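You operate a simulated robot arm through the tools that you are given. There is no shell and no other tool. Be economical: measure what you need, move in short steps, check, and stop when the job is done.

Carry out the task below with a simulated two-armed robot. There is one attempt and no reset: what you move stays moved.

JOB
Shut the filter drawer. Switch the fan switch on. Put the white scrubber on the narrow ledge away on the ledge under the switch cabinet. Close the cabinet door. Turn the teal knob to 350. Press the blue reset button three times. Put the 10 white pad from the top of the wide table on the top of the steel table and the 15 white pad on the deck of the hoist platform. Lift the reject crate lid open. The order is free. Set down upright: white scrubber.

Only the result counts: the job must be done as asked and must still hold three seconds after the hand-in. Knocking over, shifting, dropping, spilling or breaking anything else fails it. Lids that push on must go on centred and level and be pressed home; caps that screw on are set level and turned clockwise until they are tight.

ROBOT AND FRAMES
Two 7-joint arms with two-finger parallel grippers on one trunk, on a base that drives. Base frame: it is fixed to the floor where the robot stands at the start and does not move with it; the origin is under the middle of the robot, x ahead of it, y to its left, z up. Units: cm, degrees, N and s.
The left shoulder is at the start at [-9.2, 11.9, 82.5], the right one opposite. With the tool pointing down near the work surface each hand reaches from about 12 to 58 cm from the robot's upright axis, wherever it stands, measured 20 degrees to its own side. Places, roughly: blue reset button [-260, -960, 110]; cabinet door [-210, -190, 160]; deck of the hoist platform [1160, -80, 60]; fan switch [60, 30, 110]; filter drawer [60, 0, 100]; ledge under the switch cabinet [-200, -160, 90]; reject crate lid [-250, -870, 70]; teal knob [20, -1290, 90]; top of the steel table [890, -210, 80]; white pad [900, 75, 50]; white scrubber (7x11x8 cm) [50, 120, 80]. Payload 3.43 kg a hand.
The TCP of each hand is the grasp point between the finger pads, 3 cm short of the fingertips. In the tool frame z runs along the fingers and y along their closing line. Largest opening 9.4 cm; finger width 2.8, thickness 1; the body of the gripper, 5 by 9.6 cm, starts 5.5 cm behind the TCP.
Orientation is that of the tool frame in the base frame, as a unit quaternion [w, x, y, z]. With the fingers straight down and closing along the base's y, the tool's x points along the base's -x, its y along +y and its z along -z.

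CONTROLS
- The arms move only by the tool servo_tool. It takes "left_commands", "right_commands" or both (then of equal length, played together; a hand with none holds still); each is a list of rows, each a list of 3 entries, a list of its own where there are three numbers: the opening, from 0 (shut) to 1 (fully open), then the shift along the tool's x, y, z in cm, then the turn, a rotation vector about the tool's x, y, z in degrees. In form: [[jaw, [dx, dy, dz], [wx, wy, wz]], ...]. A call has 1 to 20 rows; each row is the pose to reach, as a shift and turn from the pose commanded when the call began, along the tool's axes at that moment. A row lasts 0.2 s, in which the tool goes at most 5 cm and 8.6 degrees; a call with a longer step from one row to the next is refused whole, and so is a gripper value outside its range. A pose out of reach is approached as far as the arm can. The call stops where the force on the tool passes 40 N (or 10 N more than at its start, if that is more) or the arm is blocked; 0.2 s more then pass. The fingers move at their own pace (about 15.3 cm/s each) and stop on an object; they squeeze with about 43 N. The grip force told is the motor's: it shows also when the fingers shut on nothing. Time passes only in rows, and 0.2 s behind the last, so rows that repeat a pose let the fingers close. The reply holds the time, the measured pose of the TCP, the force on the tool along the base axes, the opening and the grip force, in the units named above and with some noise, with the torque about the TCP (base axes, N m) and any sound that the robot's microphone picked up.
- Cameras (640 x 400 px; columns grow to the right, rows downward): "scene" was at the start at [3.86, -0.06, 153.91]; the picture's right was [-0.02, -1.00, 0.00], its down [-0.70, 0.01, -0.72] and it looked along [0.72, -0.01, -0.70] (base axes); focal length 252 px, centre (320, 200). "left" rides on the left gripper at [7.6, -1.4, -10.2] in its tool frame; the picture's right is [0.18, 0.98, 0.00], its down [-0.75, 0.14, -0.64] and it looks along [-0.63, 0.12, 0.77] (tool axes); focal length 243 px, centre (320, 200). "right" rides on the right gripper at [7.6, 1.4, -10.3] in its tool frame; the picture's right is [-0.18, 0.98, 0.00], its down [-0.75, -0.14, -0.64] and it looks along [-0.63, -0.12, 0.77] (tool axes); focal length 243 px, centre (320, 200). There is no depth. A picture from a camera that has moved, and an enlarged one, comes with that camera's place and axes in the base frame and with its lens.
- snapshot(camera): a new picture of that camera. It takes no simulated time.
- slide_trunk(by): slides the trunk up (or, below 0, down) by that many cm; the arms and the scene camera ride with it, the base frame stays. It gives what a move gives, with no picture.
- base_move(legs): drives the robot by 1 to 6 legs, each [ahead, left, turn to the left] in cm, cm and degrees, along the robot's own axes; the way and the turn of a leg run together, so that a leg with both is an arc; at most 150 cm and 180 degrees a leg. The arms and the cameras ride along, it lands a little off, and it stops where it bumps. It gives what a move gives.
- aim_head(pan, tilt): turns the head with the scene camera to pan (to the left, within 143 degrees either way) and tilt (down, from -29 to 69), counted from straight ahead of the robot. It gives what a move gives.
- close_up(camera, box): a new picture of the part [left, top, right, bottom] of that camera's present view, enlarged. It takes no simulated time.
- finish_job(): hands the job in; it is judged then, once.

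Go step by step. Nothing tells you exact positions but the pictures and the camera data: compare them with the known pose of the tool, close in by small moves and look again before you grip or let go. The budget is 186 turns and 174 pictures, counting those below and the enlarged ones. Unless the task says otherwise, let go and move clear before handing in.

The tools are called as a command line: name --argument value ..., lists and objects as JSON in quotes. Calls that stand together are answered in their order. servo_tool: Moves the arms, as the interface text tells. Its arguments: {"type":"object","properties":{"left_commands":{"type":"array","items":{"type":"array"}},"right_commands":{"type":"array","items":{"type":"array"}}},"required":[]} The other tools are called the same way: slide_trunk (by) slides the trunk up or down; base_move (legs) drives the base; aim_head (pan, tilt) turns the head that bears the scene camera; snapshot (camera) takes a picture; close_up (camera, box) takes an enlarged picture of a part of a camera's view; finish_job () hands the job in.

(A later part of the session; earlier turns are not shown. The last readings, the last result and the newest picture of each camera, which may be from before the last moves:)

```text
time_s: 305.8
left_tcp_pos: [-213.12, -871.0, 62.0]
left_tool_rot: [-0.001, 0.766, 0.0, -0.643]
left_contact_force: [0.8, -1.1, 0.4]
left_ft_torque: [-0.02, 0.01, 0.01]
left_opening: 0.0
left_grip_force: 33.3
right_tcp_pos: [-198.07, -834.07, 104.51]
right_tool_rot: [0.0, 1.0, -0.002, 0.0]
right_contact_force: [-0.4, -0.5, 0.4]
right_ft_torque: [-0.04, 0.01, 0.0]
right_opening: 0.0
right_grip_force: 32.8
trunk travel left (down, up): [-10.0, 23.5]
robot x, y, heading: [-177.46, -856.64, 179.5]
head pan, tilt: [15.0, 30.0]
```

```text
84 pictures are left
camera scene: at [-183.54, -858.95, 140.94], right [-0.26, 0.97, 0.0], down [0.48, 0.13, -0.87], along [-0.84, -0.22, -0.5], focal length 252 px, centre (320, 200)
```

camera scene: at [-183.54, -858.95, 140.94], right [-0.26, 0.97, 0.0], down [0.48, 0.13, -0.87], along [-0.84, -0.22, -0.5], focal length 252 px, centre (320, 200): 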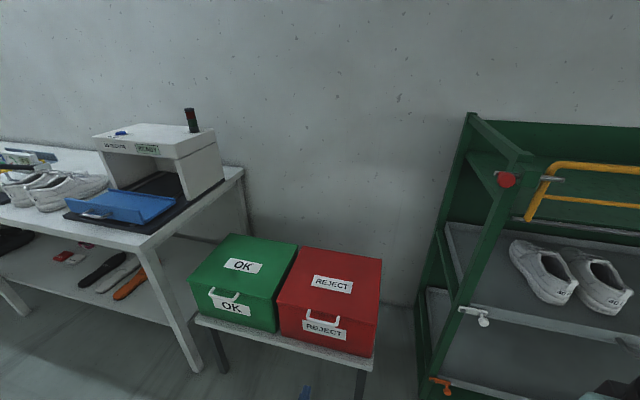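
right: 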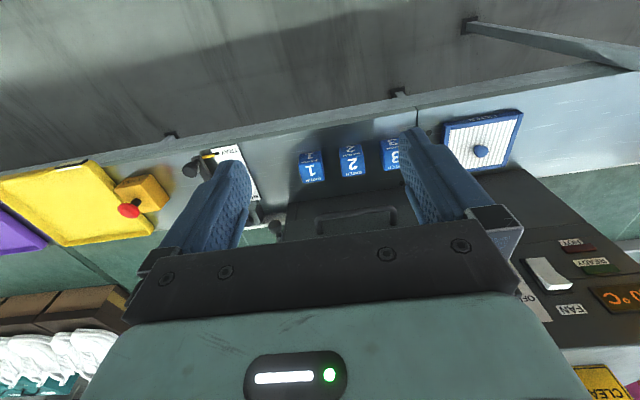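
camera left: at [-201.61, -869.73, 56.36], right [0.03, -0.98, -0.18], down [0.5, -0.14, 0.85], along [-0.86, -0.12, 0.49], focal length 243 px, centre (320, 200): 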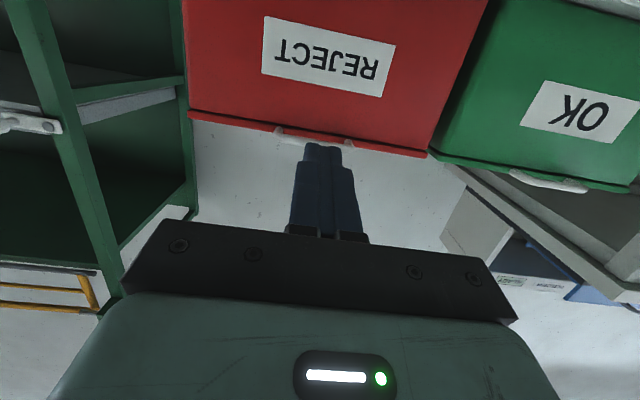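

The handle is straight ahead and slightly above the fingers. I move forward under the bar.

servo_tool --left_commands '[[0, [-0.8, 0.3, 4.5], [0, 0, 0]], [0, [-1.6, 0.3, 9], [0, 0, 0]], [0, [-2.4, 0.3, 13.5], [0, 0, 0]], [0, [-2.9, 0.3, 16.5], [0, 0, 0]], [0, [-3.2, 0.3, 18.2], [0, 0, 0]]]'

snapshot --camera "left"

close_up --camera "scene" --box '[240, 230, 400, 330]'

```text
time_s: 307.0
left_tcp_pos: [-230.28, -869.77, 63.73]
left_tool_rot: [0.001, 0.767, 0.001, -0.642]
left_contact_force: [0.0, -1.1, 0.3]
left_ft_torque: [0.02, -0.01, 0.02]
left_opening: 0.0
left_grip_force: 33.2
left hand out of reach, approached as far as the arm can: row 3, 4, 5
right_tcp_pos: [-198.12, -834.06, 104.54]
right_tool_rot: [0.0, 1.0, -0.001, -0.001]
right_contact_force: [0.1, 0.0, -0.8]
right_ft_torque: [-0.01, 0.01, 0.0]
right_opening: 0.0
right_grip_force: 32.7
trunk travel left (down, up): [-10.0, 23.5]
robot x, y, heading: [-177.18, -856.88, 179.9]
head pan, tilt: [15.0, 30.0]
```

```text
83 pictures are left
camera left: at [-218.68, -868.45, 57.99], right [0.03, -0.98, -0.18], down [0.5, -0.14, 0.85], along [-0.87, -0.12, 0.49], focal length 243 px, centre (320, 200)
```

left: 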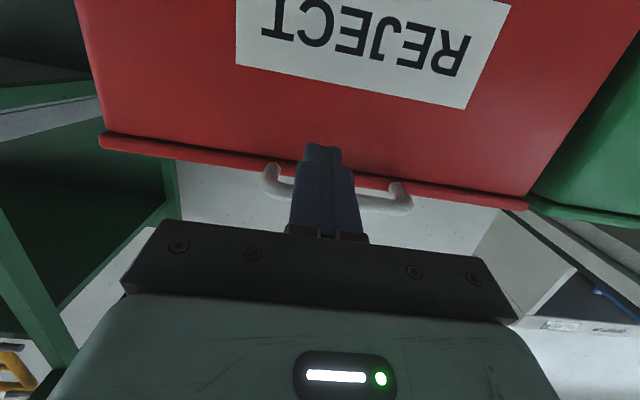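

```text
4.00 times, centred on (320, 280) of scene
camera zoom: at [-183.54, -858.95, 140.94], right [-0.26, 0.97, 0.0], down [0.48, 0.13, -0.87], along [-0.84, -0.22, -0.5], focal length 1010 px, centre (320, -120)
```

zoom: 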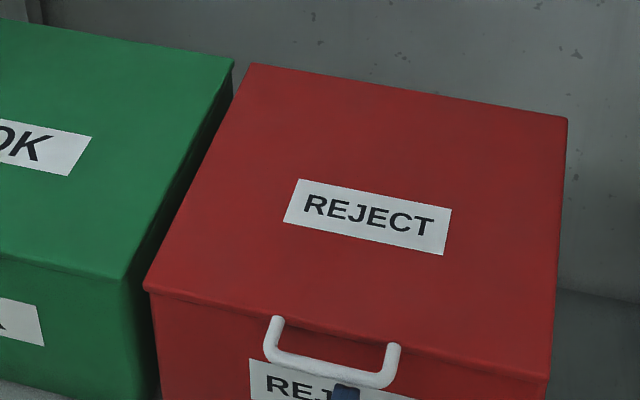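

The fingertips are just below the bar but at the reach limit. I'll retract, drive closer, and redo.

servo_tool --left_commands '[[0, [0.8, 0, -4.5], [0, 0, 0]], [0, [1.6, 0, -9], [0, 0, 0]], [0, [2.4, 0, -13.5], [0, 0, 0]], [0, [3.0, -0.2, -17.2], [0, 0, 0]]]'

base_move --legs '[[15, 0, 0]]'

snapshot --camera "left"

```text
time_s: 308.0
left_tcp_pos: [-212.71, -869.74, 63.71]
left_tool_rot: [0.0, 0.766, 0.0, -0.643]
left_contact_force: [0.6, 0.3, 0.6]
left_ft_torque: [-0.04, -0.01, 0.0]
left_opening: 0.01
left_grip_force: 33.0
right_tcp_pos: [-198.06, -833.99, 104.55]
right_tool_rot: [0.0, 1.0, -0.001, -0.002]
right_contact_force: [0.1, -0.4, -0.8]
right_ft_torque: [-0.01, -0.03, 0.0]
right_opening: 0.0
right_grip_force: 33.0
trunk travel left (down, up): [-10.0, 23.5]
robot x, y, heading: [-177.04, -856.68, 179.7]
head pan, tilt: [15.0, 30.0]
```

```text
time_s: 309.4
left_tcp_pos: [-228.0, -869.47, 63.62]
left_tool_rot: [-0.001, 0.767, -0.001, -0.642]
left_contact_force: [0.8, 0.6, 0.7]
left_ft_torque: [0.01, 0.02, -0.03]
left_opening: 0.0
left_grip_force: 33.4
right_tcp_pos: [-213.18, -833.8, 104.45]
right_tool_rot: [0.001, 1.0, -0.004, 0.001]
right_contact_force: [-0.1, 0.8, 0.1]
right_ft_torque: [0.0, -0.01, 0.01]
right_opening: 0.01
right_grip_force: 33.4
trunk travel left (down, up): [-10.0, 23.5]
robot x, y, heading: [-192.84, -856.69, 179.7]
head pan, tilt: [15.0, 30.0]
```

```text
81 pictures are left
camera left: at [-216.53, -868.27, 57.87], right [0.03, -0.98, -0.18], down [0.5, -0.14, 0.85], along [-0.87, -0.11, 0.49], focal length 243 px, centre (320, 200)
```

left: 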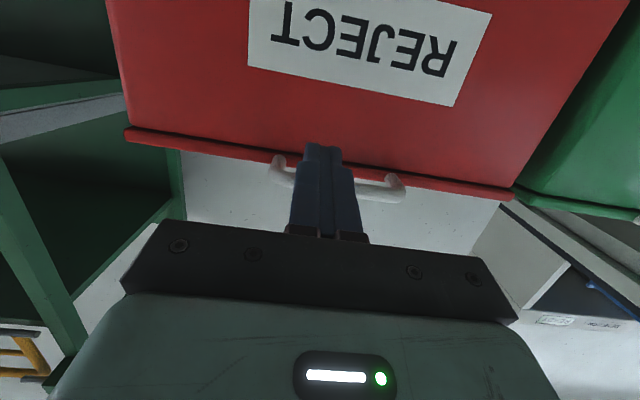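

I move fully under the bar, centred, and then lift 6 cm.

servo_tool --left_commands '[[0, [0.6, 1.7, 1.5], [0, 0, 0]], [0, [0.6, 1.7, 3.5], [0, 0, 0]], [0, [0.6, 1.7, 4.8], [0, 0, 0]]]'

servo_tool --left_commands '[[0, [-1, 0, -0.2], [0, 0, 0]], [0, [-2, 0, -0.3], [0, 0, 0]], [0, [-3, 0, -0.5], [0, 0, 0]], [0, [-4, 0, -0.7], [0, 0, 0]], [0, [-5, 0, -0.8], [0, 0, 0]], [0, [-6, 0, -1], [0, 0, 0]]]'

snapshot --camera "left"

close_up --camera "scene" --box '[200, 220, 440, 370]'

```text
time_s: 310.2
left_tcp_pos: [-232.56, -871.23, 62.26]
left_tool_rot: [-0.001, 0.766, -0.002, -0.642]
left_contact_force: [0.1, -0.1, 0.2]
left_ft_torque: [-0.01, 0.01, 0.0]
left_opening: 0.03
left_grip_force: 33.1
right_tcp_pos: [-213.2, -833.98, 104.5]
right_tool_rot: [-0.001, 1.0, -0.004, 0.0]
right_contact_force: [0.5, 0.3, -0.9]
right_ft_torque: [0.03, 0.01, 0.0]
right_opening: 0.01
right_grip_force: 33.0
trunk travel left (down, up): [-10.0, 23.5]
robot x, y, heading: [-192.24, -856.73, 179.8]
head pan, tilt: [15.0, 30.0]
```

```text
time_s: 311.6
left_tcp_pos: [-232.74, -871.18, 68.34]
left_tool_rot: [-0.001, 0.766, -0.001, -0.643]
left_contact_force: [0.9, -0.2, -0.8]
left_ft_torque: [0.01, -0.01, -0.03]
left_opening: 0.0
left_grip_force: 32.4
right_tcp_pos: [-213.26, -833.96, 104.4]
right_tool_rot: [-0.001, 1.0, -0.003, 0.0]
right_contact_force: [0.2, -0.7, -0.1]
right_ft_torque: [-0.01, -0.02, -0.01]
right_opening: 0.01
right_grip_force: 32.9
trunk travel left (down, up): [-10.0, 23.5]
robot x, y, heading: [-192.1, -856.72, 179.8]
head pan, tilt: [15.0, 30.0]
```

```text
80 pictures are left
camera left: at [-221.22, -869.95, 62.54], right [0.03, -0.98, -0.18], down [0.5, -0.14, 0.85], along [-0.87, -0.11, 0.49], focal length 243 px, centre (320, 200)
```

left: 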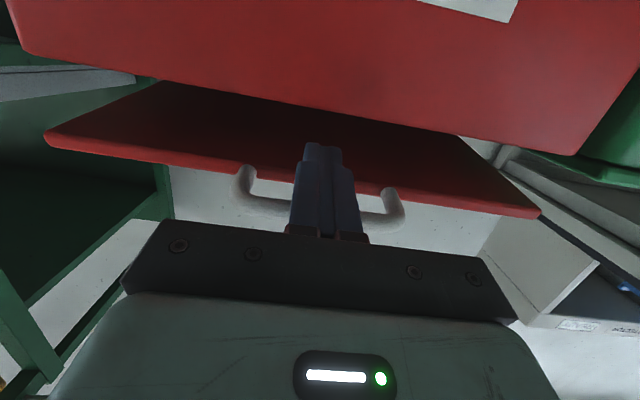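

```text
2.67 times, centred on (320, 295) of scene
camera zoom: at [-198.69, -858.87, 140.94], right [-0.25, 0.97, 0.0], down [0.48, 0.13, -0.87], along [-0.84, -0.22, -0.5], focal length 673 px, centre (320, -53)
```

zoom: 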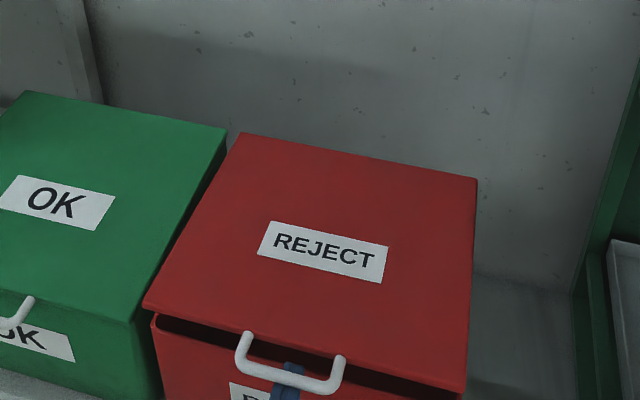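

The lid is opening. I follow the arc further up and back.

servo_tool --left_commands '[[0, [-3.8, 0, 0.15], [0, 0, 0]], [0, [-7.5, 0, 0.8], [0, 0, 0]], [0, [-11.4, 0, 1.65], [0, 0, 0]], [0, [-14.8, 0, 3.1], [0, 0, 0]], [0, [-18.4, 0, 4.9], [0, 0, 0]], [0, [-21.6, 0, 7.2], [0, 0, 0]], [0, [-24.5, 0, 9.9], [0, 0, 0]], [0, [-27, 0, 13], [0, 0, 0]], [0, [-29.1, 0, 16.3], [0, 0, 0]]]'

snapshot --camera "scene"

```text
time_s: 313.6
left_tcp_pos: [-253.66, -870.97, 94.01]
left_tool_rot: [-0.002, 0.767, -0.003, -0.641]
left_contact_force: [-0.8, -0.5, 0.7]
left_ft_torque: [0.03, -0.01, -0.01]
left_opening: 0.02
left_grip_force: 33.0
right_tcp_pos: [-213.25, -833.86, 104.43]
right_tool_rot: [-0.001, 1.0, -0.004, 0.0]
right_contact_force: [-0.6, 0.4, 1.1]
right_ft_torque: [-0.02, 0.0, -0.01]
right_opening: 0.01
right_grip_force: 33.2
trunk travel left (down, up): [-10.0, 23.5]
robot x, y, heading: [-192.46, -856.6, 179.6]
head pan, tilt: [15.0, 30.0]
```

```text
78 pictures are left
camera scene: at [-198.77, -858.87, 140.92], right [-0.25, 0.97, 0.0], down [0.48, 0.13, -0.87], along [-0.84, -0.22, -0.5], focal length 252 px, centre (320, 200)
```

scene: 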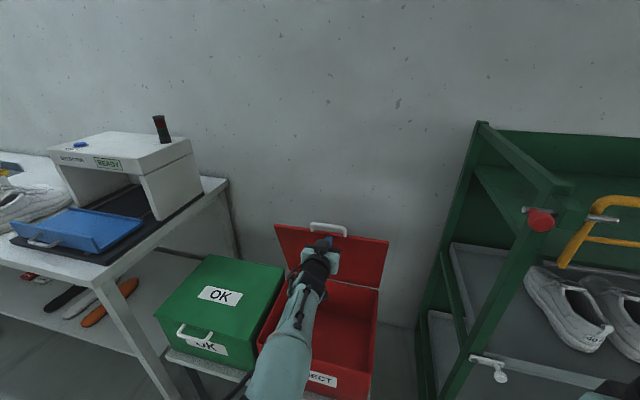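

The lid is nearly vertical. I push it further back.

servo_tool --left_commands '[[0, [-1.4, 0, 3.8], [0, 0, 0]], [0, [-2.8, 0, 7.6], [0, 0, 0]], [0, [-3.0, 0, 9], [0, 0, 0]], [0, [-3.1, 0, 10.5], [0, 0, 0]], [0, [-3.2, 0, 12], [0, 0, 0]], [0, [-3.3, 0, 13.5], [0, 0, 0]]]'

snapshot --camera "scene"

```text
time_s: 315.0
left_tcp_pos: [-257.72, -870.87, 95.03]
left_tool_rot: [-0.001, 0.764, 0.0, -0.645]
left_contact_force: [0.0, 0.4, -0.3]
left_ft_torque: [0.01, 0.01, 0.05]
left_opening: 0.0
left_grip_force: 33.5
left hand out of reach, approached as far as the arm can: row 1, 2, 3, 4, 5, 6
right_tcp_pos: [-213.16, -833.91, 104.62]
right_tool_rot: [0.0, 1.0, -0.003, -0.001]
right_contact_force: [-0.4, 0.9, 0.4]
right_ft_torque: [0.01, -0.02, -0.02]
right_opening: 0.0
right_grip_force: 32.8
trunk travel left (down, up): [-10.0, 23.5]
robot x, y, heading: [-192.49, -856.75, 179.7]
head pan, tilt: [15.0, 30.0]
```

```text
77 pictures are left
camera scene: at [-198.7, -858.86, 140.94], right [-0.25, 0.97, 0.0], down [0.48, 0.13, -0.87], along [-0.84, -0.22, -0.5], focal length 252 px, centre (320, 200)
```

scene: 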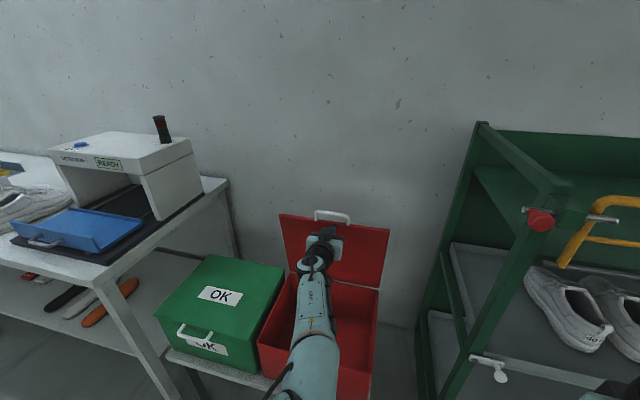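

The arm is at its limit, so I drive 6 cm forward to carry the lid past vertical.

base_move --legs '[[6, 0, 0]]'

snapshot --camera "scene"

```text
time_s: 316.0
left_tcp_pos: [-263.81, -870.86, 94.85]
left_tool_rot: [-0.001, 0.764, -0.001, -0.645]
left_contact_force: [-0.5, 0.1, -0.1]
left_ft_torque: [-0.03, -0.01, -0.04]
left_opening: 0.0
left_grip_force: 32.7
right_tcp_pos: [-219.28, -833.82, 104.48]
right_tool_rot: [0.0, 1.0, -0.004, 0.0]
right_contact_force: [0.1, -0.2, -1.1]
right_ft_torque: [0.02, 0.0, 0.02]
right_opening: 0.02
right_grip_force: 33.7
trunk travel left (down, up): [-10.0, 23.5]
robot x, y, heading: [-198.35, -857.07, 179.8]
head pan, tilt: [15.0, 30.0]
```

```text
76 pictures are left
camera scene: at [-204.79, -858.83, 140.93], right [-0.25, 0.97, 0.0], down [0.48, 0.13, -0.87], along [-0.84, -0.22, -0.5], focal length 252 px, centre (320, 200)
```

scene: 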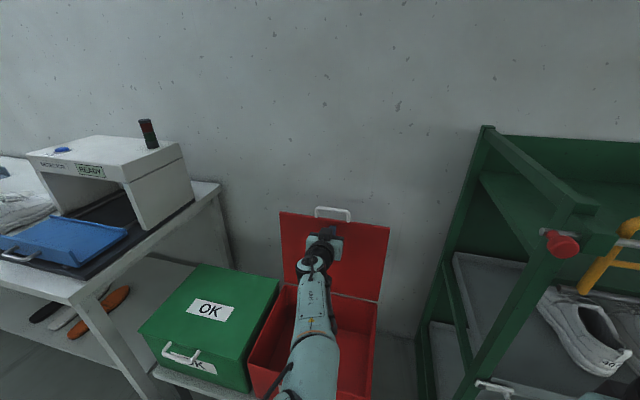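

The force is near zero, so the lid may have gone over by itself. I retract the hand and check that it stays.

servo_tool --left_commands '[[0, [0, 0, -4], [0, 0, 0]], [0, [0, 0, -8], [0, 0, 0]], [0, [-1, 0, -12], [0, 0, 0]], [0, [-2, 0, -16], [0, 0, 0]], [0, [-4, 0, -20], [0, 0, 0]], [0, [-6, 0, -24], [0, 0, 0]], [0, [-6, 0, -24], [0, 0, 0]]]'

close_up --camera "scene" --box '[200, 180, 440, 330]'

snapshot --camera "left"

```text
time_s: 317.6
left_tcp_pos: [-241.1, -871.14, 104.73]
left_tool_rot: [-0.001, 0.765, 0.0, -0.644]
left_contact_force: [-0.3, 0.5, -0.4]
left_ft_torque: [0.01, -0.04, 0.0]
left_opening: 0.0
left_grip_force: 33.0
right_tcp_pos: [-219.2, -833.89, 104.48]
right_tool_rot: [0.0, 1.0, -0.003, -0.001]
right_contact_force: [-0.4, 0.5, -0.4]
right_ft_torque: [0.02, 0.02, 0.03]
right_opening: 0.0
right_grip_force: 33.1
trunk travel left (down, up): [-10.0, 23.5]
robot x, y, heading: [-198.33, -856.66, 179.6]
head pan, tilt: [15.0, 30.0]
```

```text
2.67 times, centred on (320, 255) of scene
camera zoom: at [-204.73, -858.82, 140.93], right [-0.25, 0.97, 0.0], down [0.48, 0.13, -0.87], along [-0.84, -0.22, -0.5], focal length 673 px, centre (320, 53)
```

zoom: 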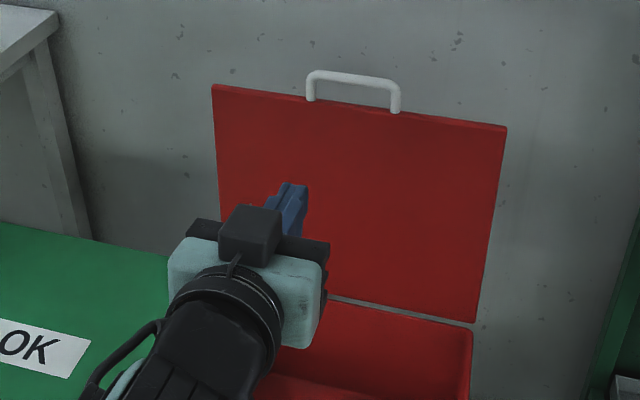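

```text
74 pictures are left
camera left: at [-229.61, -869.79, 98.89], right [0.03, -0.98, -0.18], down [0.5, -0.14, 0.85], along [-0.86, -0.12, 0.49], focal length 243 px, centre (320, 200)
```

left: 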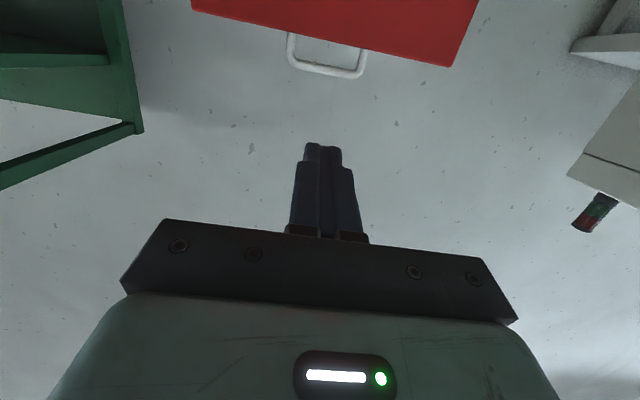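

The lid leans open and stays. Next, the blue reset button is at about (-261,-963,114); I back off, raise the trunk, and go there.

base_move --legs '[[-30, 0, 0]]'

slide_trunk --by 15

servo_tool --left_commands '[[0, [-2, 0, 0], [0, 7, 0]], [0, [-4, 0, -0.5], [0, 14, 0]], [0, [-6, 0, -1], [0, 21, 0]], [0, [-8, 0, -1.5], [0, 28, 0]], [0, [-9.8, 0, -1.7], [0, 35, 0]]]'

base_move --legs '[[0, 91, 0], [20, 0, 0]]'

aim_head --pan 10 --tilt 35

snapshot --camera "scene"

snapshot --camera "left"

```text
time_s: 319.6
left_tcp_pos: [-211.38, -871.19, 104.67]
left_tool_rot: [-0.001, 0.764, 0.0, -0.646]
left_contact_force: [-0.2, -0.4, -0.9]
left_ft_torque: [0.01, 0.01, 0.03]
left_opening: 0.01
left_grip_force: 32.7
right_tcp_pos: [-189.34, -834.05, 104.58]
right_tool_rot: [0.001, 1.0, -0.004, -0.001]
right_contact_force: [-0.9, 0.2, 0.0]
right_ft_torque: [-0.04, 0.0, 0.02]
right_opening: 0.0
right_grip_force: 32.9
trunk travel left (down, up): [-10.0, 23.5]
robot x, y, heading: [-168.99, -856.75, 179.6]
head pan, tilt: [15.0, 30.0]
```

```text
time_s: 321.4
left_tcp_pos: [-211.4, -871.21, 119.71]
left_tool_rot: [-0.002, 0.765, -0.001, -0.645]
left_contact_force: [-0.7, -0.1, 0.2]
left_ft_torque: [0.0, -0.03, 0.01]
left_opening: 0.0
left_grip_force: 32.8
right_tcp_pos: [-189.4, -834.18, 119.5]
right_tool_rot: [0.0, 1.0, -0.003, 0.001]
right_contact_force: [-0.2, 0.0, -0.9]
right_ft_torque: [0.03, 0.02, 0.0]
right_opening: 0.0
right_grip_force: 32.6
trunk travel left (down, up): [-25.0, 8.5]
robot x, y, heading: [-168.37, -856.87, 179.6]
head pan, tilt: [15.0, 30.0]
```

```text
time_s: 322.6
left_tcp_pos: [-211.46, -871.1, 129.76]
left_tool_rot: [-0.001, 0.923, -0.001, -0.384]
left_contact_force: [-0.9, 0.0, -0.1]
left_ft_torque: [-0.01, -0.03, 0.03]
left_opening: 0.01
left_grip_force: 33.4
right_tcp_pos: [-189.61, -834.13, 119.42]
right_tool_rot: [0.0, 1.0, -0.003, 0.0]
right_contact_force: [0.1, 0.3, -0.2]
right_ft_torque: [-0.01, 0.02, -0.03]
right_opening: 0.0
right_grip_force: 32.9
trunk travel left (down, up): [-25.0, 8.5]
robot x, y, heading: [-168.78, -856.93, 179.8]
head pan, tilt: [15.0, 30.0]
```

```text
time_s: 332.0
left_tcp_pos: [-231.99, -960.8, 129.77]
left_tool_rot: [-0.001, 0.923, 0.0, -0.385]
left_contact_force: [-1.2, 0.2, 1.4]
left_ft_torque: [-0.01, 0.01, -0.03]
left_opening: 0.0
left_grip_force: 33.1
right_tcp_pos: [-210.11, -923.72, 119.53]
right_tool_rot: [0.0, 1.0, -0.002, 0.001]
right_contact_force: [1.0, -0.5, 0.6]
right_ft_torque: [-0.02, -0.02, -0.01]
right_opening: 0.03
right_grip_force: 33.5
trunk travel left (down, up): [-25.0, 8.5]
robot x, y, heading: [-189.17, -946.26, 179.9]
head pan, tilt: [15.0, 30.0]
```

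```text
time_s: 332.6
left_tcp_pos: [-231.98, -960.75, 129.83]
left_tool_rot: [0.0, 0.923, 0.0, -0.384]
left_contact_force: [0.4, 0.2, 0.0]
left_ft_torque: [0.0, -0.02, 0.0]
left_opening: 0.0
left_grip_force: 33.3
right_tcp_pos: [-210.21, -923.6, 119.47]
right_tool_rot: [0.0, 1.0, -0.002, -0.001]
right_contact_force: [0.5, -0.3, 0.2]
right_ft_torque: [0.0, 0.01, -0.01]
right_opening: 0.0
right_grip_force: 33.0
trunk travel left (down, up): [-25.0, 8.5]
robot x, y, heading: [-189.32, -946.18, 179.8]
head pan, tilt: [10.0, 35.0]
```

```text
73 pictures are left
camera scene: at [-193.52, -947.75, 155.3], right [-0.17, 0.99, 0.0], down [0.56, 0.1, -0.82], along [-0.81, -0.14, -0.57], focal length 252 px, centre (320, 200)
```

scene: 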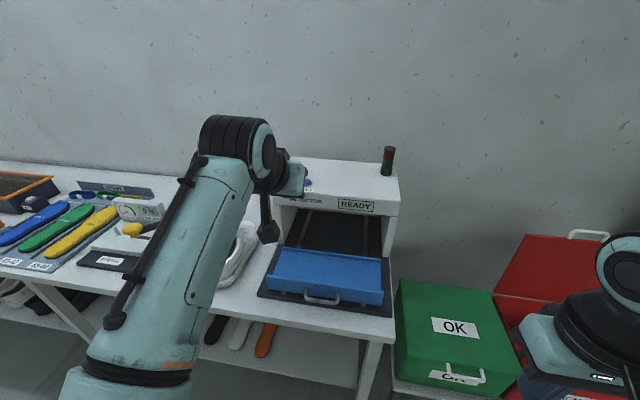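

```text
72 pictures are left
camera left: at [-219.18, -959.5, 131.54], right [0.13, -0.98, -0.13], down [-0.07, -0.14, 0.99], along [-0.99, -0.12, -0.09], focal length 243 px, centre (320, 200)
```

left: 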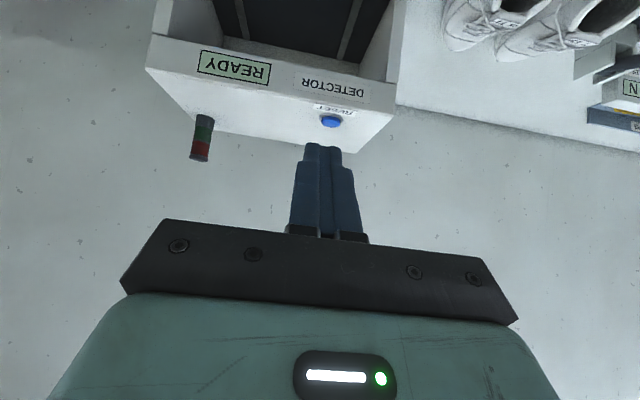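

The button is at about (-260,-964.4,114). I'll drive 8 cm closer and place the fingertips above it.

base_move --legs '[[8, 0, 0]]'

servo_tool --left_commands '[[0, [-3, 0.8, 3], [0, 0, 0]], [0, [-6, 1.6, 6], [0, 0, 0]], [0, [-9, 2.4, 9], [0, 0, 0]], [0, [-12.4, 3.4, 12.4], [0, 0, 0]], [0, [-10, 3.4, 14.8], [0, 0, 0]], [0, [-7.5, 3.4, 17.3], [0, 0, 0]], [0, [-5.5, 3.4, 19.3], [0, 0, 0]]]'

snapshot --camera "left"

close_up --camera "scene" --box '[240, 130, 400, 230]'

```text
time_s: 333.7
left_tcp_pos: [-239.85, -960.76, 129.91]
left_tool_rot: [0.0, 0.923, 0.001, -0.385]
left_contact_force: [-0.2, 0.3, -0.2]
left_ft_torque: [0.05, -0.05, 0.01]
left_opening: 0.0
left_grip_force: 33.5
right_tcp_pos: [-218.16, -923.56, 119.56]
right_tool_rot: [-0.001, 1.0, -0.002, 0.0]
right_contact_force: [-0.4, 0.2, -0.6]
right_ft_torque: [-0.01, -0.02, 0.01]
right_opening: 0.0
right_grip_force: 33.1
trunk travel left (down, up): [-25.0, 8.5]
robot x, y, heading: [-196.81, -946.22, 179.6]
head pan, tilt: [10.0, 35.0]
```

```text
time_s: 335.3
left_tcp_pos: [-250.19, -961.65, 123.98]
left_tool_rot: [0.0, 0.923, 0.001, -0.386]
left_contact_force: [0.8, 0.6, 0.6]
left_ft_torque: [-0.01, -0.01, -0.01]
left_opening: 0.01
left_grip_force: 32.9
left hand out of reach, approached as far as the arm can: row 2, 3, 4, 5, 6, 7
right_tcp_pos: [-218.06, -923.61, 119.56]
right_tool_rot: [0.0, 1.0, -0.002, 0.0]
right_contact_force: [-0.4, 0.5, -0.6]
right_ft_torque: [0.0, -0.01, 0.02]
right_opening: 0.0
right_grip_force: 32.8
trunk travel left (down, up): [-25.0, 8.5]
robot x, y, heading: [-197.17, -945.97, 179.7]
head pan, tilt: [10.0, 35.0]
```

```text
71 pictures are left
camera left: at [-237.41, -960.36, 125.75], right [0.13, -0.98, -0.13], down [-0.07, -0.14, 0.99], along [-0.99, -0.12, -0.09], focal length 243 px, centre (320, 200)
```

left: 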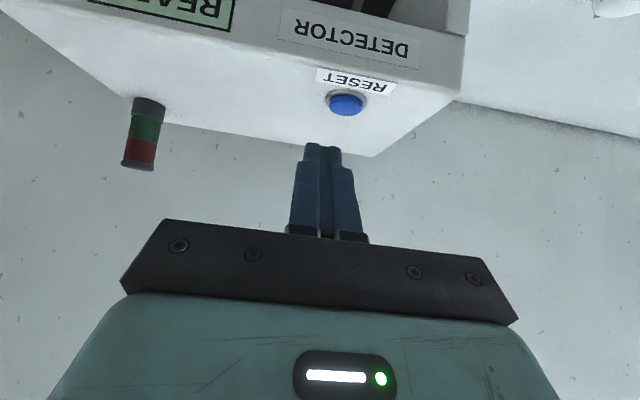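

```text
4.00 times, centred on (320, 180) of scene
camera zoom: at [-201.33, -947.68, 155.3], right [-0.17, 0.99, 0.0], down [0.56, 0.1, -0.82], along [-0.81, -0.14, -0.57], focal length 1010 px, centre (320, 280)
```

zoom: 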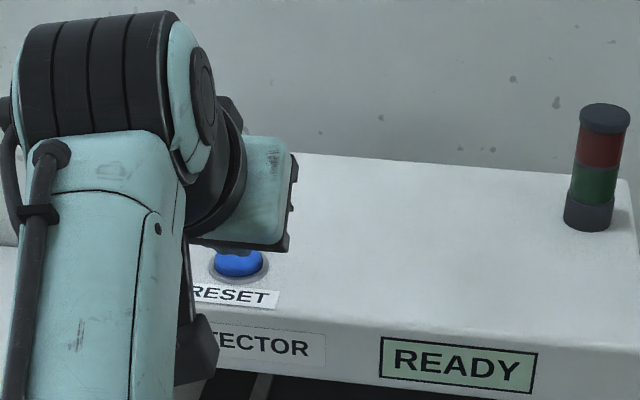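

The wrist is too high to reach further. I raise the trunk 8.5 and come down onto the button.

slide_trunk --by 8.5

servo_tool --left_commands '[[0, [-2, 0.8, 3.5], [0, 0, 0]], [0, [-2, 1.6, 7.5], [0, 0, 0]], [0, [0.5, 2.4, 11], [0, 0, 0]], [0, [3, 2.7, 13.9], [0, 0, 0]]]'

snapshot --camera "left"

close_up --camera "scene" --box '[240, 150, 400, 250]'

```text
time_s: 336.5
left_tcp_pos: [-250.28, -961.55, 132.56]
left_tool_rot: [-0.001, 0.922, 0.001, -0.386]
left_contact_force: [0.0, 0.1, -0.1]
left_ft_torque: [0.0, 0.05, 0.01]
left_opening: 0.01
left_grip_force: 33.1
right_tcp_pos: [-217.91, -923.72, 127.96]
right_tool_rot: [0.0, 1.0, -0.002, 0.0]
right_contact_force: [-0.2, 0.5, -0.4]
right_ft_torque: [0.03, 0.0, 0.02]
right_opening: 0.0
right_grip_force: 33.3
trunk travel left (down, up): [-33.5, 0.0]
robot x, y, heading: [-197.21, -946.32, 179.6]
head pan, tilt: [10.0, 35.0]
```

```text
time_s: 337.5
left_tcp_pos: [-257.85, -963.98, 122.12]
left_tool_rot: [-0.001, 0.922, -0.001, -0.386]
left_contact_force: [0.0, 0.7, -0.1]
left_ft_torque: [-0.02, -0.04, -0.02]
left_opening: 0.0
left_grip_force: 33.0
left hand out of reach, approached as far as the arm can: row 2, 3, 4
right_tcp_pos: [-218.21, -923.59, 127.98]
right_tool_rot: [0.001, 1.0, -0.002, -0.001]
right_contact_force: [-0.1, 0.3, -0.2]
right_ft_torque: [-0.02, 0.0, -0.01]
right_opening: 0.01
right_grip_force: 32.9
trunk travel left (down, up): [-33.5, 0.0]
robot x, y, heading: [-197.23, -946.58, 179.6]
head pan, tilt: [10.0, 35.0]
```

```text
69 pictures are left
camera left: at [-245.2, -962.71, 123.76], right [0.13, -0.98, -0.13], down [-0.07, -0.14, 0.99], along [-0.99, -0.12, -0.09], focal length 243 px, centre (320, 200)
```

left: 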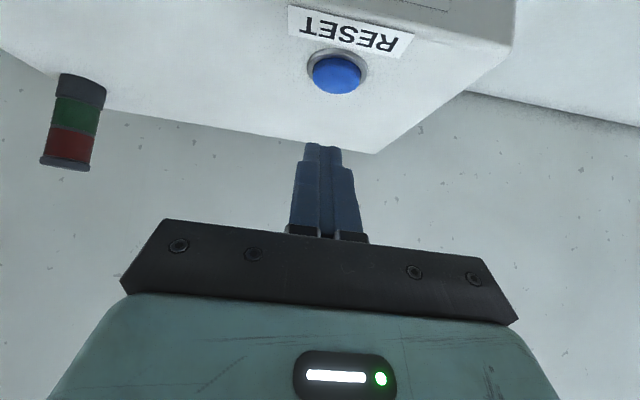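

```text
4.00 times, centred on (320, 200) of scene
camera zoom: at [-201.47, -947.72, 164.28], right [-0.17, 0.99, 0.0], down [0.57, 0.1, -0.82], along [-0.81, -0.14, -0.57], focal length 1010 px, centre (320, 200)
```

zoom: 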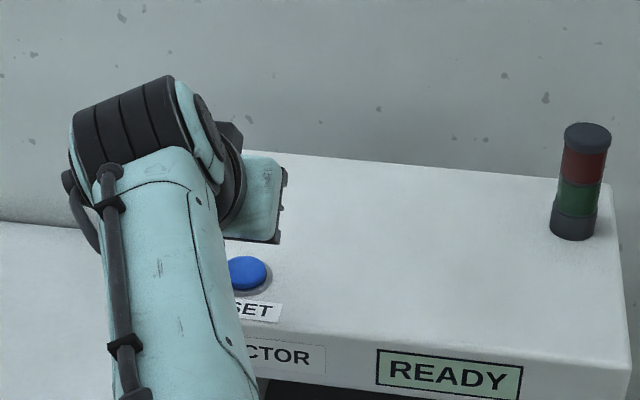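

The tips are above the button. I press down slowly for the first press.

servo_tool --left_commands '[[0, [1.6, 0.5, 1.2], [0, 0, 0]], [0, [2.5, 0.5, 2.1], [0, 0, 0]], [0, [3.2, 0.5, 2.8], [0, 0, 0]], [0, [3.55, 0.5, 3.15], [0, 0, 0]], [0, [3.9, 0.5, 3.5], [0, 0, 0]], [0, [4.25, 0.5, 3.85], [0, 0, 0]], [0, [4.6, 0.5, 4.2], [0, 0, 0]]]'

snapshot --camera "left"

```text
time_s: 339.1
left_tcp_pos: [-257.58, -964.26, 115.71]
left_tool_rot: [0.0, 0.923, 0.0, -0.384]
left_contact_force: [-0.6, -0.1, -0.4]
left_ft_torque: [0.0, 0.01, 0.02]
left_opening: 0.01
left_grip_force: 32.5
right_tcp_pos: [-218.12, -923.72, 128.05]
right_tool_rot: [0.0, 1.0, -0.001, -0.001]
right_contact_force: [0.2, -0.9, 0.1]
right_ft_torque: [-0.03, -0.02, 0.02]
right_opening: 0.0
right_grip_force: 32.9
trunk travel left (down, up): [-33.5, 0.0]
robot x, y, heading: [-197.01, -946.32, 179.9]
head pan, tilt: [10.0, 35.0]
```

```text
67 pictures are left
camera left: at [-244.84, -962.92, 117.49], right [0.13, -0.98, -0.13], down [-0.07, -0.14, 0.99], along [-0.99, -0.12, -0.09], focal length 243 px, centre (320, 200)
```

left: 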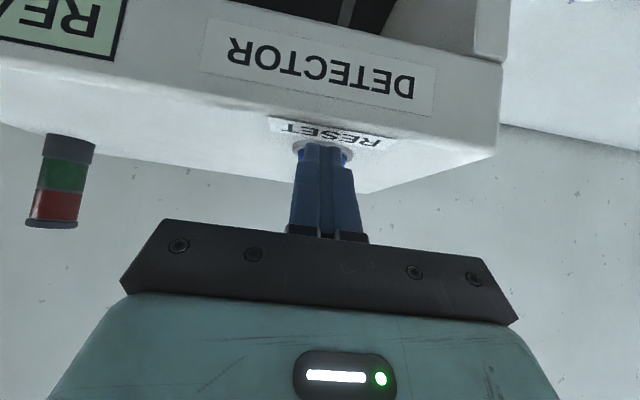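

Nearly touching; I continue down in fine steps.

servo_tool --left_commands '[[0, [0.2, 0, 0.2], [0, 0, 0]], [0, [0.4, 0, 0.4], [0, 0, 0]], [0, [0.6, 0, 0.6], [0, 0, 0]], [0, [0.8, 0, 0.8], [0, 0, 0]], [0, [1.0, 0, 1.0], [0, 0, 0]], [0, [1.2, 0, 1.2], [0, 0, 0]]]'

```text
time_s: 340.4
left_tcp_pos: [-257.61, -964.21, 115.27]
left_tool_rot: [0.0, 0.918, 0.001, -0.397]
left_contact_force: [3.2, 1.3, 11.6]
left_ft_torque: [0.01, 0.04, -0.07]
left_opening: 0.0
left_grip_force: 33.5
right_tcp_pos: [-217.87, -923.62, 127.95]
right_tool_rot: [-0.001, 1.0, -0.002, -0.001]
right_contact_force: [0.7, -0.4, 1.1]
right_ft_torque: [0.0, 0.01, -0.01]
right_opening: 0.01
right_grip_force: 33.0
trunk travel left (down, up): [-33.5, 0.0]
robot x, y, heading: [-196.99, -946.08, 179.9]
head pan, tilt: [10.0, 35.0]
stopped in row 6 (left hand): the force on the tool passed its limit at 42 N (the readings are from after the stop); the commanded pose is now the measured one
```

The force limit was reached with no click heard. I look at the contact and the display.

close_up --camera "left" --box '[240, 90, 400, 190]'

close_up --camera "scene" --box '[240, 150, 400, 250]'

```text
4.00 times, centred on (320, 140) of left
camera zoom: at [-244.86, -962.92, 116.71], right [0.13, -0.98, -0.13], down [-0.05, -0.14, 0.99], along [-0.99, -0.12, -0.07], focal length 970 px, centre (320, 440)
```

zoom: 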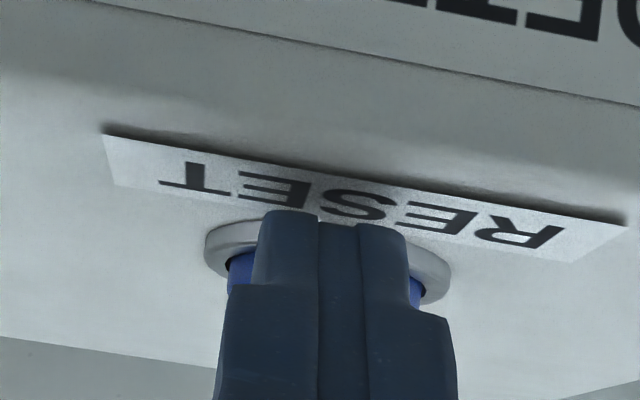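

```text
4.00 times, centred on (320, 200) of scene
camera zoom: at [-201.05, -947.68, 164.25], right [-0.17, 0.99, 0.0], down [0.56, 0.1, -0.82], along [-0.81, -0.14, -0.57], focal length 1010 px, centre (320, 200)
```

zoom: 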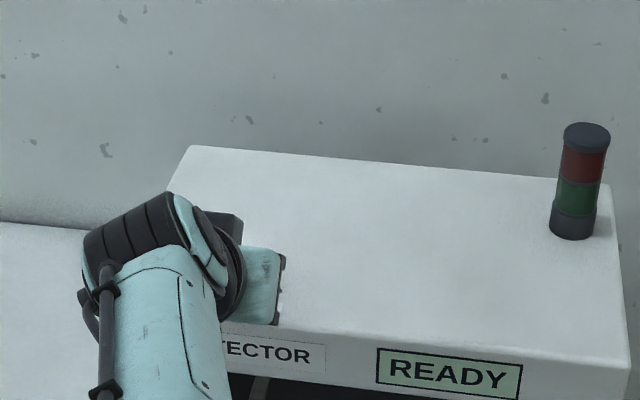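

The lower fingertip corner seems to rest on the bezel's front rim. I'll lift, shift back 1 cm, and look.

servo_tool --left_commands '[[0, [-1.4, 0, -1.4], [0, 0, 0]], [0, [-3.2, 0, -1.8], [0, 0, 0]]]'

close_up --camera "left" --box '[240, 60, 400, 160]'

```text
time_s: 341.0
left_tcp_pos: [-258.62, -963.99, 118.69]
left_tool_rot: [0.001, 0.919, 0.0, -0.395]
left_contact_force: [0.0, -0.4, 0.5]
left_ft_torque: [0.0, -0.03, 0.04]
left_opening: 0.01
left_grip_force: 33.3
left hand out of reach, approached as far as the arm can: row 2
right_tcp_pos: [-218.13, -923.54, 127.99]
right_tool_rot: [0.0, 1.0, -0.002, -0.001]
right_contact_force: [-0.2, -0.2, 0.1]
right_ft_torque: [-0.02, 0.01, 0.02]
right_opening: 0.0
right_grip_force: 33.5
trunk travel left (down, up): [-33.5, 0.0]
robot x, y, heading: [-197.09, -946.23, 179.9]
head pan, tilt: [10.0, 35.0]
```

```text
4.00 times, centred on (320, 110) of left
camera zoom: at [-245.92, -962.71, 120.2], right [0.13, -0.98, -0.13], down [-0.06, -0.14, 0.99], along [-0.99, -0.12, -0.07], focal length 970 px, centre (320, 560)
```

zoom: 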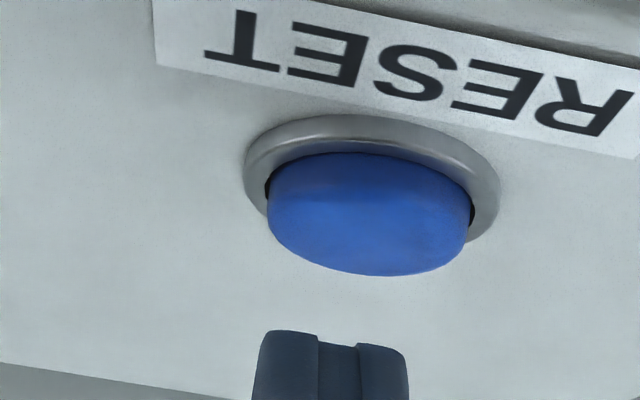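

The button sits well proud, and I'm now centred over it. I press again slowly and watch for the click.

servo_tool --left_commands '[[0, [1.0, 0.4, 1.0], [0, 0, 0]], [0, [1.8, 0.4, 1.8], [0, 0, 0]], [0, [2.1, 0.4, 2.1], [0, 0, 0]], [0, [2.35, 0.4, 2.35], [0, 0, 0]], [0, [2.6, 0.4, 2.6], [0, 0, 0]], [0, [2.8, 0.4, 2.8], [0, 0, 0]], [0, [3.0, 0.4, 3.0], [0, 0, 0]], [0, [3.2, 0.4, 3.2], [0, 0, 0]], [0, [3.4, 0.4, 3.4], [0, 0, 0]], [0, [3.6, 0.4, 3.6], [0, 0, 0]]]'

close_up --camera "left" --box '[240, 90, 400, 190]'

```text
time_s: 342.8
left_tcp_pos: [-258.74, -964.44, 115.24]
left_tool_rot: [0.002, 0.915, 0.0, -0.404]
left_contact_force: [4.2, 0.7, 12.7]
left_ft_torque: [0.05, 0.06, -0.22]
left_opening: 0.01
left_grip_force: 33.0
right_tcp_pos: [-217.77, -923.7, 127.92]
right_tool_rot: [0.0, 1.0, -0.002, -0.001]
right_contact_force: [0.0, -0.5, 0.2]
right_ft_torque: [-0.01, 0.0, -0.01]
right_opening: 0.0
right_grip_force: 32.9
trunk travel left (down, up): [-33.5, 0.0]
robot x, y, heading: [-196.85, -946.38, 179.7]
head pan, tilt: [10.0, 35.0]
stopped in row 9 (left hand): the force on the tool passed its limit at 42 N (the readings are from after the stop); the commanded pose is now the measured one
```

```text
4.00 times, centred on (320, 140) of left
camera zoom: at [-246.02, -963.11, 116.44], right [0.12, -0.98, -0.13], down [-0.03, -0.14, 0.99], along [-0.99, -0.12, -0.05], focal length 970 px, centre (320, 440)
```

zoom: 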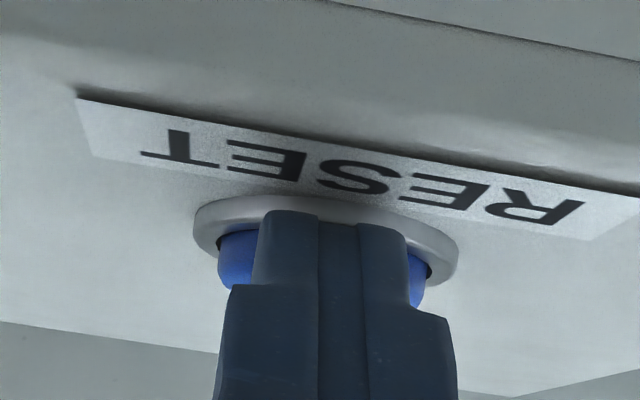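

Same stop without a sound. I'll raise 0.6 cm and compare how the button's visible height changes.

servo_tool --left_commands '[[0, [0, 0, 0], [0, 0, 0]]]'

servo_tool --left_commands '[[0, [-0.5, 0, -0.5], [0, 0, 0]]]'

close_up --camera "left" --box '[240, 90, 400, 190]'

```text
time_s: 343.2
left_tcp_pos: [-258.86, -964.46, 115.22]
left_tool_rot: [0.002, 0.915, 0.0, -0.404]
left_contact_force: [6.9, 0.6, 18.5]
left_ft_torque: [0.03, 0.04, -0.23]
left_opening: 0.0
left_grip_force: 33.4
right_tcp_pos: [-217.84, -923.6, 127.93]
right_tool_rot: [0.0, 1.0, -0.002, -0.002]
right_contact_force: [0.4, -1.0, -0.1]
right_ft_torque: [-0.01, -0.02, -0.02]
right_opening: 0.0
right_grip_force: 32.6
trunk travel left (down, up): [-33.5, 0.0]
robot x, y, heading: [-197.21, -946.38, 180.1]
head pan, tilt: [10.0, 35.0]
```

```text
time_s: 343.6
left_tcp_pos: [-258.92, -964.55, 115.33]
left_tool_rot: [0.001, 0.917, 0.0, -0.399]
left_contact_force: [0.3, 0.2, 0.5]
left_ft_torque: [0.04, -0.03, -0.04]
left_opening: 0.02
left_grip_force: 33.2
right_tcp_pos: [-218.1, -923.65, 128.04]
right_tool_rot: [0.0, 1.0, -0.001, 0.0]
right_contact_force: [0.0, -0.4, -0.3]
right_ft_torque: [-0.02, 0.03, 0.02]
right_opening: 0.0
right_grip_force: 33.3
trunk travel left (down, up): [-33.5, 0.0]
robot x, y, heading: [-197.17, -946.38, 179.7]
head pan, tilt: [10.0, 35.0]
```

```text
4.00 times, centred on (320, 140) of left
camera zoom: at [-246.2, -963.21, 116.73], right [0.13, -0.98, -0.13], down [-0.04, -0.14, 0.99], along [-0.99, -0.12, -0.06], focal length 970 px, centre (320, 440)
```

zoom: 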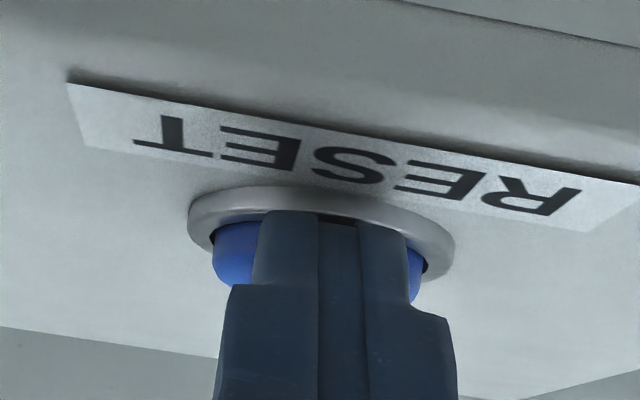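

Re-triangulating puts the button at (-262,-964.8,113), so the finger was on the bezel's front rim. I'll lift, drive 4 cm forward, and view again.

servo_tool --left_commands '[[0, [-1.5, 0.3, -1.5], [0, 0, 0]], [0, [-3, 0.3, -3], [0, 0, 0]]]'

base_move --legs '[[4, 0, 0]]'

snapshot --camera "left"

```text
time_s: 344.2
left_tcp_pos: [-258.58, -964.36, 120.2]
left_tool_rot: [0.001, 0.916, 0.0, -0.401]
left_contact_force: [-0.4, 0.5, -0.6]
left_ft_torque: [0.01, -0.01, -0.01]
left_opening: 0.0
left_grip_force: 32.7
left hand out of reach, approached as far as the arm can: row 1, 2
right_tcp_pos: [-217.99, -923.8, 128.06]
right_tool_rot: [-0.001, 1.0, -0.002, 0.0]
right_contact_force: [0.1, -0.5, 0.1]
right_ft_torque: [-0.02, -0.05, -0.02]
right_opening: 0.0
right_grip_force: 33.1
trunk travel left (down, up): [-33.5, 0.0]
robot x, y, heading: [-196.95, -946.19, 180.0]
head pan, tilt: [10.0, 35.0]
```

```text
time_s: 345.1
left_tcp_pos: [-262.26, -964.35, 120.18]
left_tool_rot: [0.002, 0.915, 0.0, -0.403]
left_contact_force: [0.4, -0.5, 0.4]
left_ft_torque: [-0.03, -0.01, -0.01]
left_opening: 0.02
left_grip_force: 33.2
right_tcp_pos: [-221.69, -923.71, 127.89]
right_tool_rot: [0.0, 1.0, -0.002, 0.0]
right_contact_force: [0.2, -0.1, 0.1]
right_ft_torque: [0.03, -0.01, 0.02]
right_opening: 0.02
right_grip_force: 32.9
trunk travel left (down, up): [-33.5, 0.0]
robot x, y, heading: [-200.95, -946.27, 179.9]
head pan, tilt: [10.0, 35.0]
```

```text
61 pictures are left
camera left: at [-249.46, -963.1, 121.5], right [0.13, -0.98, -0.13], down [-0.03, -0.14, 0.99], along [-0.99, -0.12, -0.05], focal length 243 px, centre (320, 200)
```

left: 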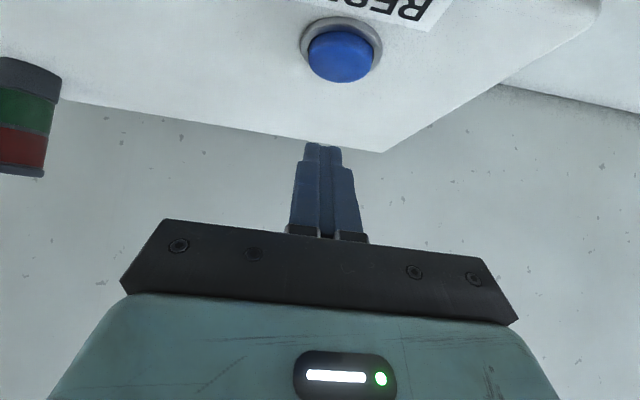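

The button centre is (-262.5,-964.8,113). I adjust and press.

servo_tool --left_commands '[[0, [1.6, 0.45, 0.8], [0, 0, 0]], [0, [3.26, 0.45, 1.63], [0, 0, 0]], [0, [3.44, 0.45, 1.8], [0, 0, 0]], [0, [3.63, 0.45, 1.97], [0, 0, 0]], [0, [3.81, 0.45, 2.14], [0, 0, 0]], [0, [4.0, 0.45, 2.31], [0, 0, 0]], [0, [4.18, 0.45, 2.48], [0, 0, 0]], [0, [4.36, 0.45, 2.65], [0, 0, 0]], [0, [4.55, 0.45, 2.82], [0, 0, 0]], [0, [4.73, 0.45, 3.0], [0, 0, 0]]]'

close_up --camera "left" --box '[240, 90, 400, 190]'

```text
time_s: 347.3
left_tcp_pos: [-261.44, -964.85, 115.38]
left_tool_rot: [0.003, 0.913, 0.0, -0.409]
left_contact_force: [-1.7, -1.4, 32.8]
left_ft_torque: [-0.01, 0.5, 0.19]
left_opening: 0.0
left_grip_force: 33.1
right_tcp_pos: [-221.83, -923.55, 128.12]
right_tool_rot: [0.0, 1.0, -0.002, -0.002]
right_contact_force: [0.5, 0.1, 0.2]
right_ft_torque: [-0.01, -0.04, 0.01]
right_opening: 0.0
right_grip_force: 32.4
trunk travel left (down, up): [-33.5, 0.0]
robot x, y, heading: [-200.81, -946.33, 180.1]
head pan, tilt: [10.0, 35.0]
heard: click
```

```text
4.00 times, centred on (320, 140) of left
camera zoom: at [-248.67, -963.53, 116.42], right [0.13, -0.98, -0.13], down [-0.02, -0.14, 0.99], along [-0.99, -0.12, -0.04], focal length 970 px, centre (320, 440)
```

zoom: 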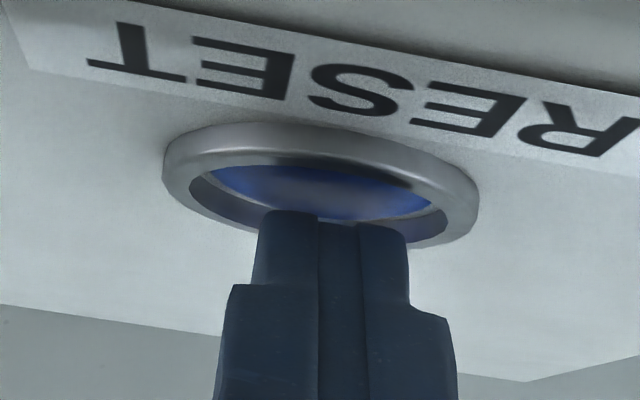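

A click: first press registered. I lift fully.

servo_tool --left_commands '[[0, [-1, 0, -0.9], [0, 0, 0]], [0, [-2, 0, -1.85], [0, 0, 0]], [0, [-2, 0, -1.85], [0, 0, 0]]]'

servo_tool --left_commands '[[0, [1, 0, 0.9], [0, 0, 0]], [0, [1.5, 0, 1.4], [0, 0, 0]], [0, [1.75, 0, 1.6], [0, 0, 0]], [0, [2, 0, 1.85], [0, 0, 0]], [0, [2, 0, 1.85], [0, 0, 0]]]'

```text
time_s: 348.1
left_tcp_pos: [-261.48, -965.0, 117.3]
left_tool_rot: [0.001, 0.916, 0.0, -0.401]
left_contact_force: [-0.1, -0.1, -0.5]
left_ft_torque: [0.0, 0.01, -0.01]
left_opening: 0.0
left_grip_force: 33.3
right_tcp_pos: [-221.93, -923.75, 128.0]
right_tool_rot: [0.0, 1.0, -0.002, -0.001]
right_contact_force: [1.0, 0.1, -0.2]
right_ft_torque: [-0.02, -0.02, 0.01]
right_opening: 0.0
right_grip_force: 33.3
trunk travel left (down, up): [-33.5, 0.0]
robot x, y, heading: [-201.14, -946.1, 179.9]
head pan, tilt: [10.0, 35.0]
```

```text
time_s: 349.3
left_tcp_pos: [-261.55, -964.85, 115.44]
left_tool_rot: [0.004, 0.913, 0.001, -0.409]
left_contact_force: [-4.6, -0.9, 33.1]
left_ft_torque: [0.01, 0.59, 0.07]
left_opening: 0.0
left_grip_force: 33.5
right_tcp_pos: [-221.86, -923.49, 128.06]
right_tool_rot: [0.0, 1.0, -0.002, -0.001]
right_contact_force: [-0.2, -0.2, -0.4]
right_ft_torque: [0.02, 0.0, -0.01]
right_opening: 0.0
right_grip_force: 32.5
trunk travel left (down, up): [-33.5, 0.0]
robot x, y, heading: [-200.9, -946.29, 180.1]
head pan, tilt: [10.0, 35.0]
heard: click
```

Second click. I lift and press a third time.

servo_tool --left_commands '[[0, [-1, 0, -0.9], [0, 0, 0]], [0, [-2, 0, -1.85], [0, 0, 0]], [0, [-2, 0, -1.85], [0, 0, 0]]]'

servo_tool --left_commands '[[0, [1, 0, 0.9], [0, 0, 0]], [0, [1.5, 0, 1.4], [0, 0, 0]], [0, [1.75, 0, 1.6], [0, 0, 0]], [0, [2, 0, 1.85], [0, 0, 0]], [0, [2, 0, 1.85], [0, 0, 0]]]'

```text
time_s: 350.1
left_tcp_pos: [-261.64, -964.94, 117.17]
left_tool_rot: [0.002, 0.916, 0.001, -0.402]
left_contact_force: [-0.2, 1.2, 0.9]
left_ft_torque: [0.01, 0.0, 0.0]
left_opening: 0.02
left_grip_force: 33.2
right_tcp_pos: [-222.02, -923.68, 127.93]
right_tool_rot: [0.0, 1.0, -0.001, -0.001]
right_contact_force: [-0.3, -0.5, 0.1]
right_ft_torque: [-0.02, -0.03, -0.01]
right_opening: 0.01
right_grip_force: 33.2
trunk travel left (down, up): [-33.5, 0.0]
robot x, y, heading: [-201.19, -946.31, 179.7]
head pan, tilt: [10.0, 35.0]
```

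```text
time_s: 351.3
left_tcp_pos: [-261.48, -964.89, 115.25]
left_tool_rot: [0.004, 0.912, 0.001, -0.41]
left_contact_force: [-3.8, -2.8, 34.1]
left_ft_torque: [-0.04, 0.58, 0.13]
left_opening: 0.01
left_grip_force: 32.9
right_tcp_pos: [-221.85, -923.6, 127.97]
right_tool_rot: [0.0, 1.0, -0.001, -0.002]
right_contact_force: [0.9, 0.1, 0.0]
right_ft_torque: [0.0, 0.01, 0.07]
right_opening: 0.0
right_grip_force: 33.2
trunk travel left (down, up): [-33.5, 0.0]
robot x, y, heading: [-200.88, -946.45, 179.9]
head pan, tilt: [10.0, 35.0]
heard: click
```

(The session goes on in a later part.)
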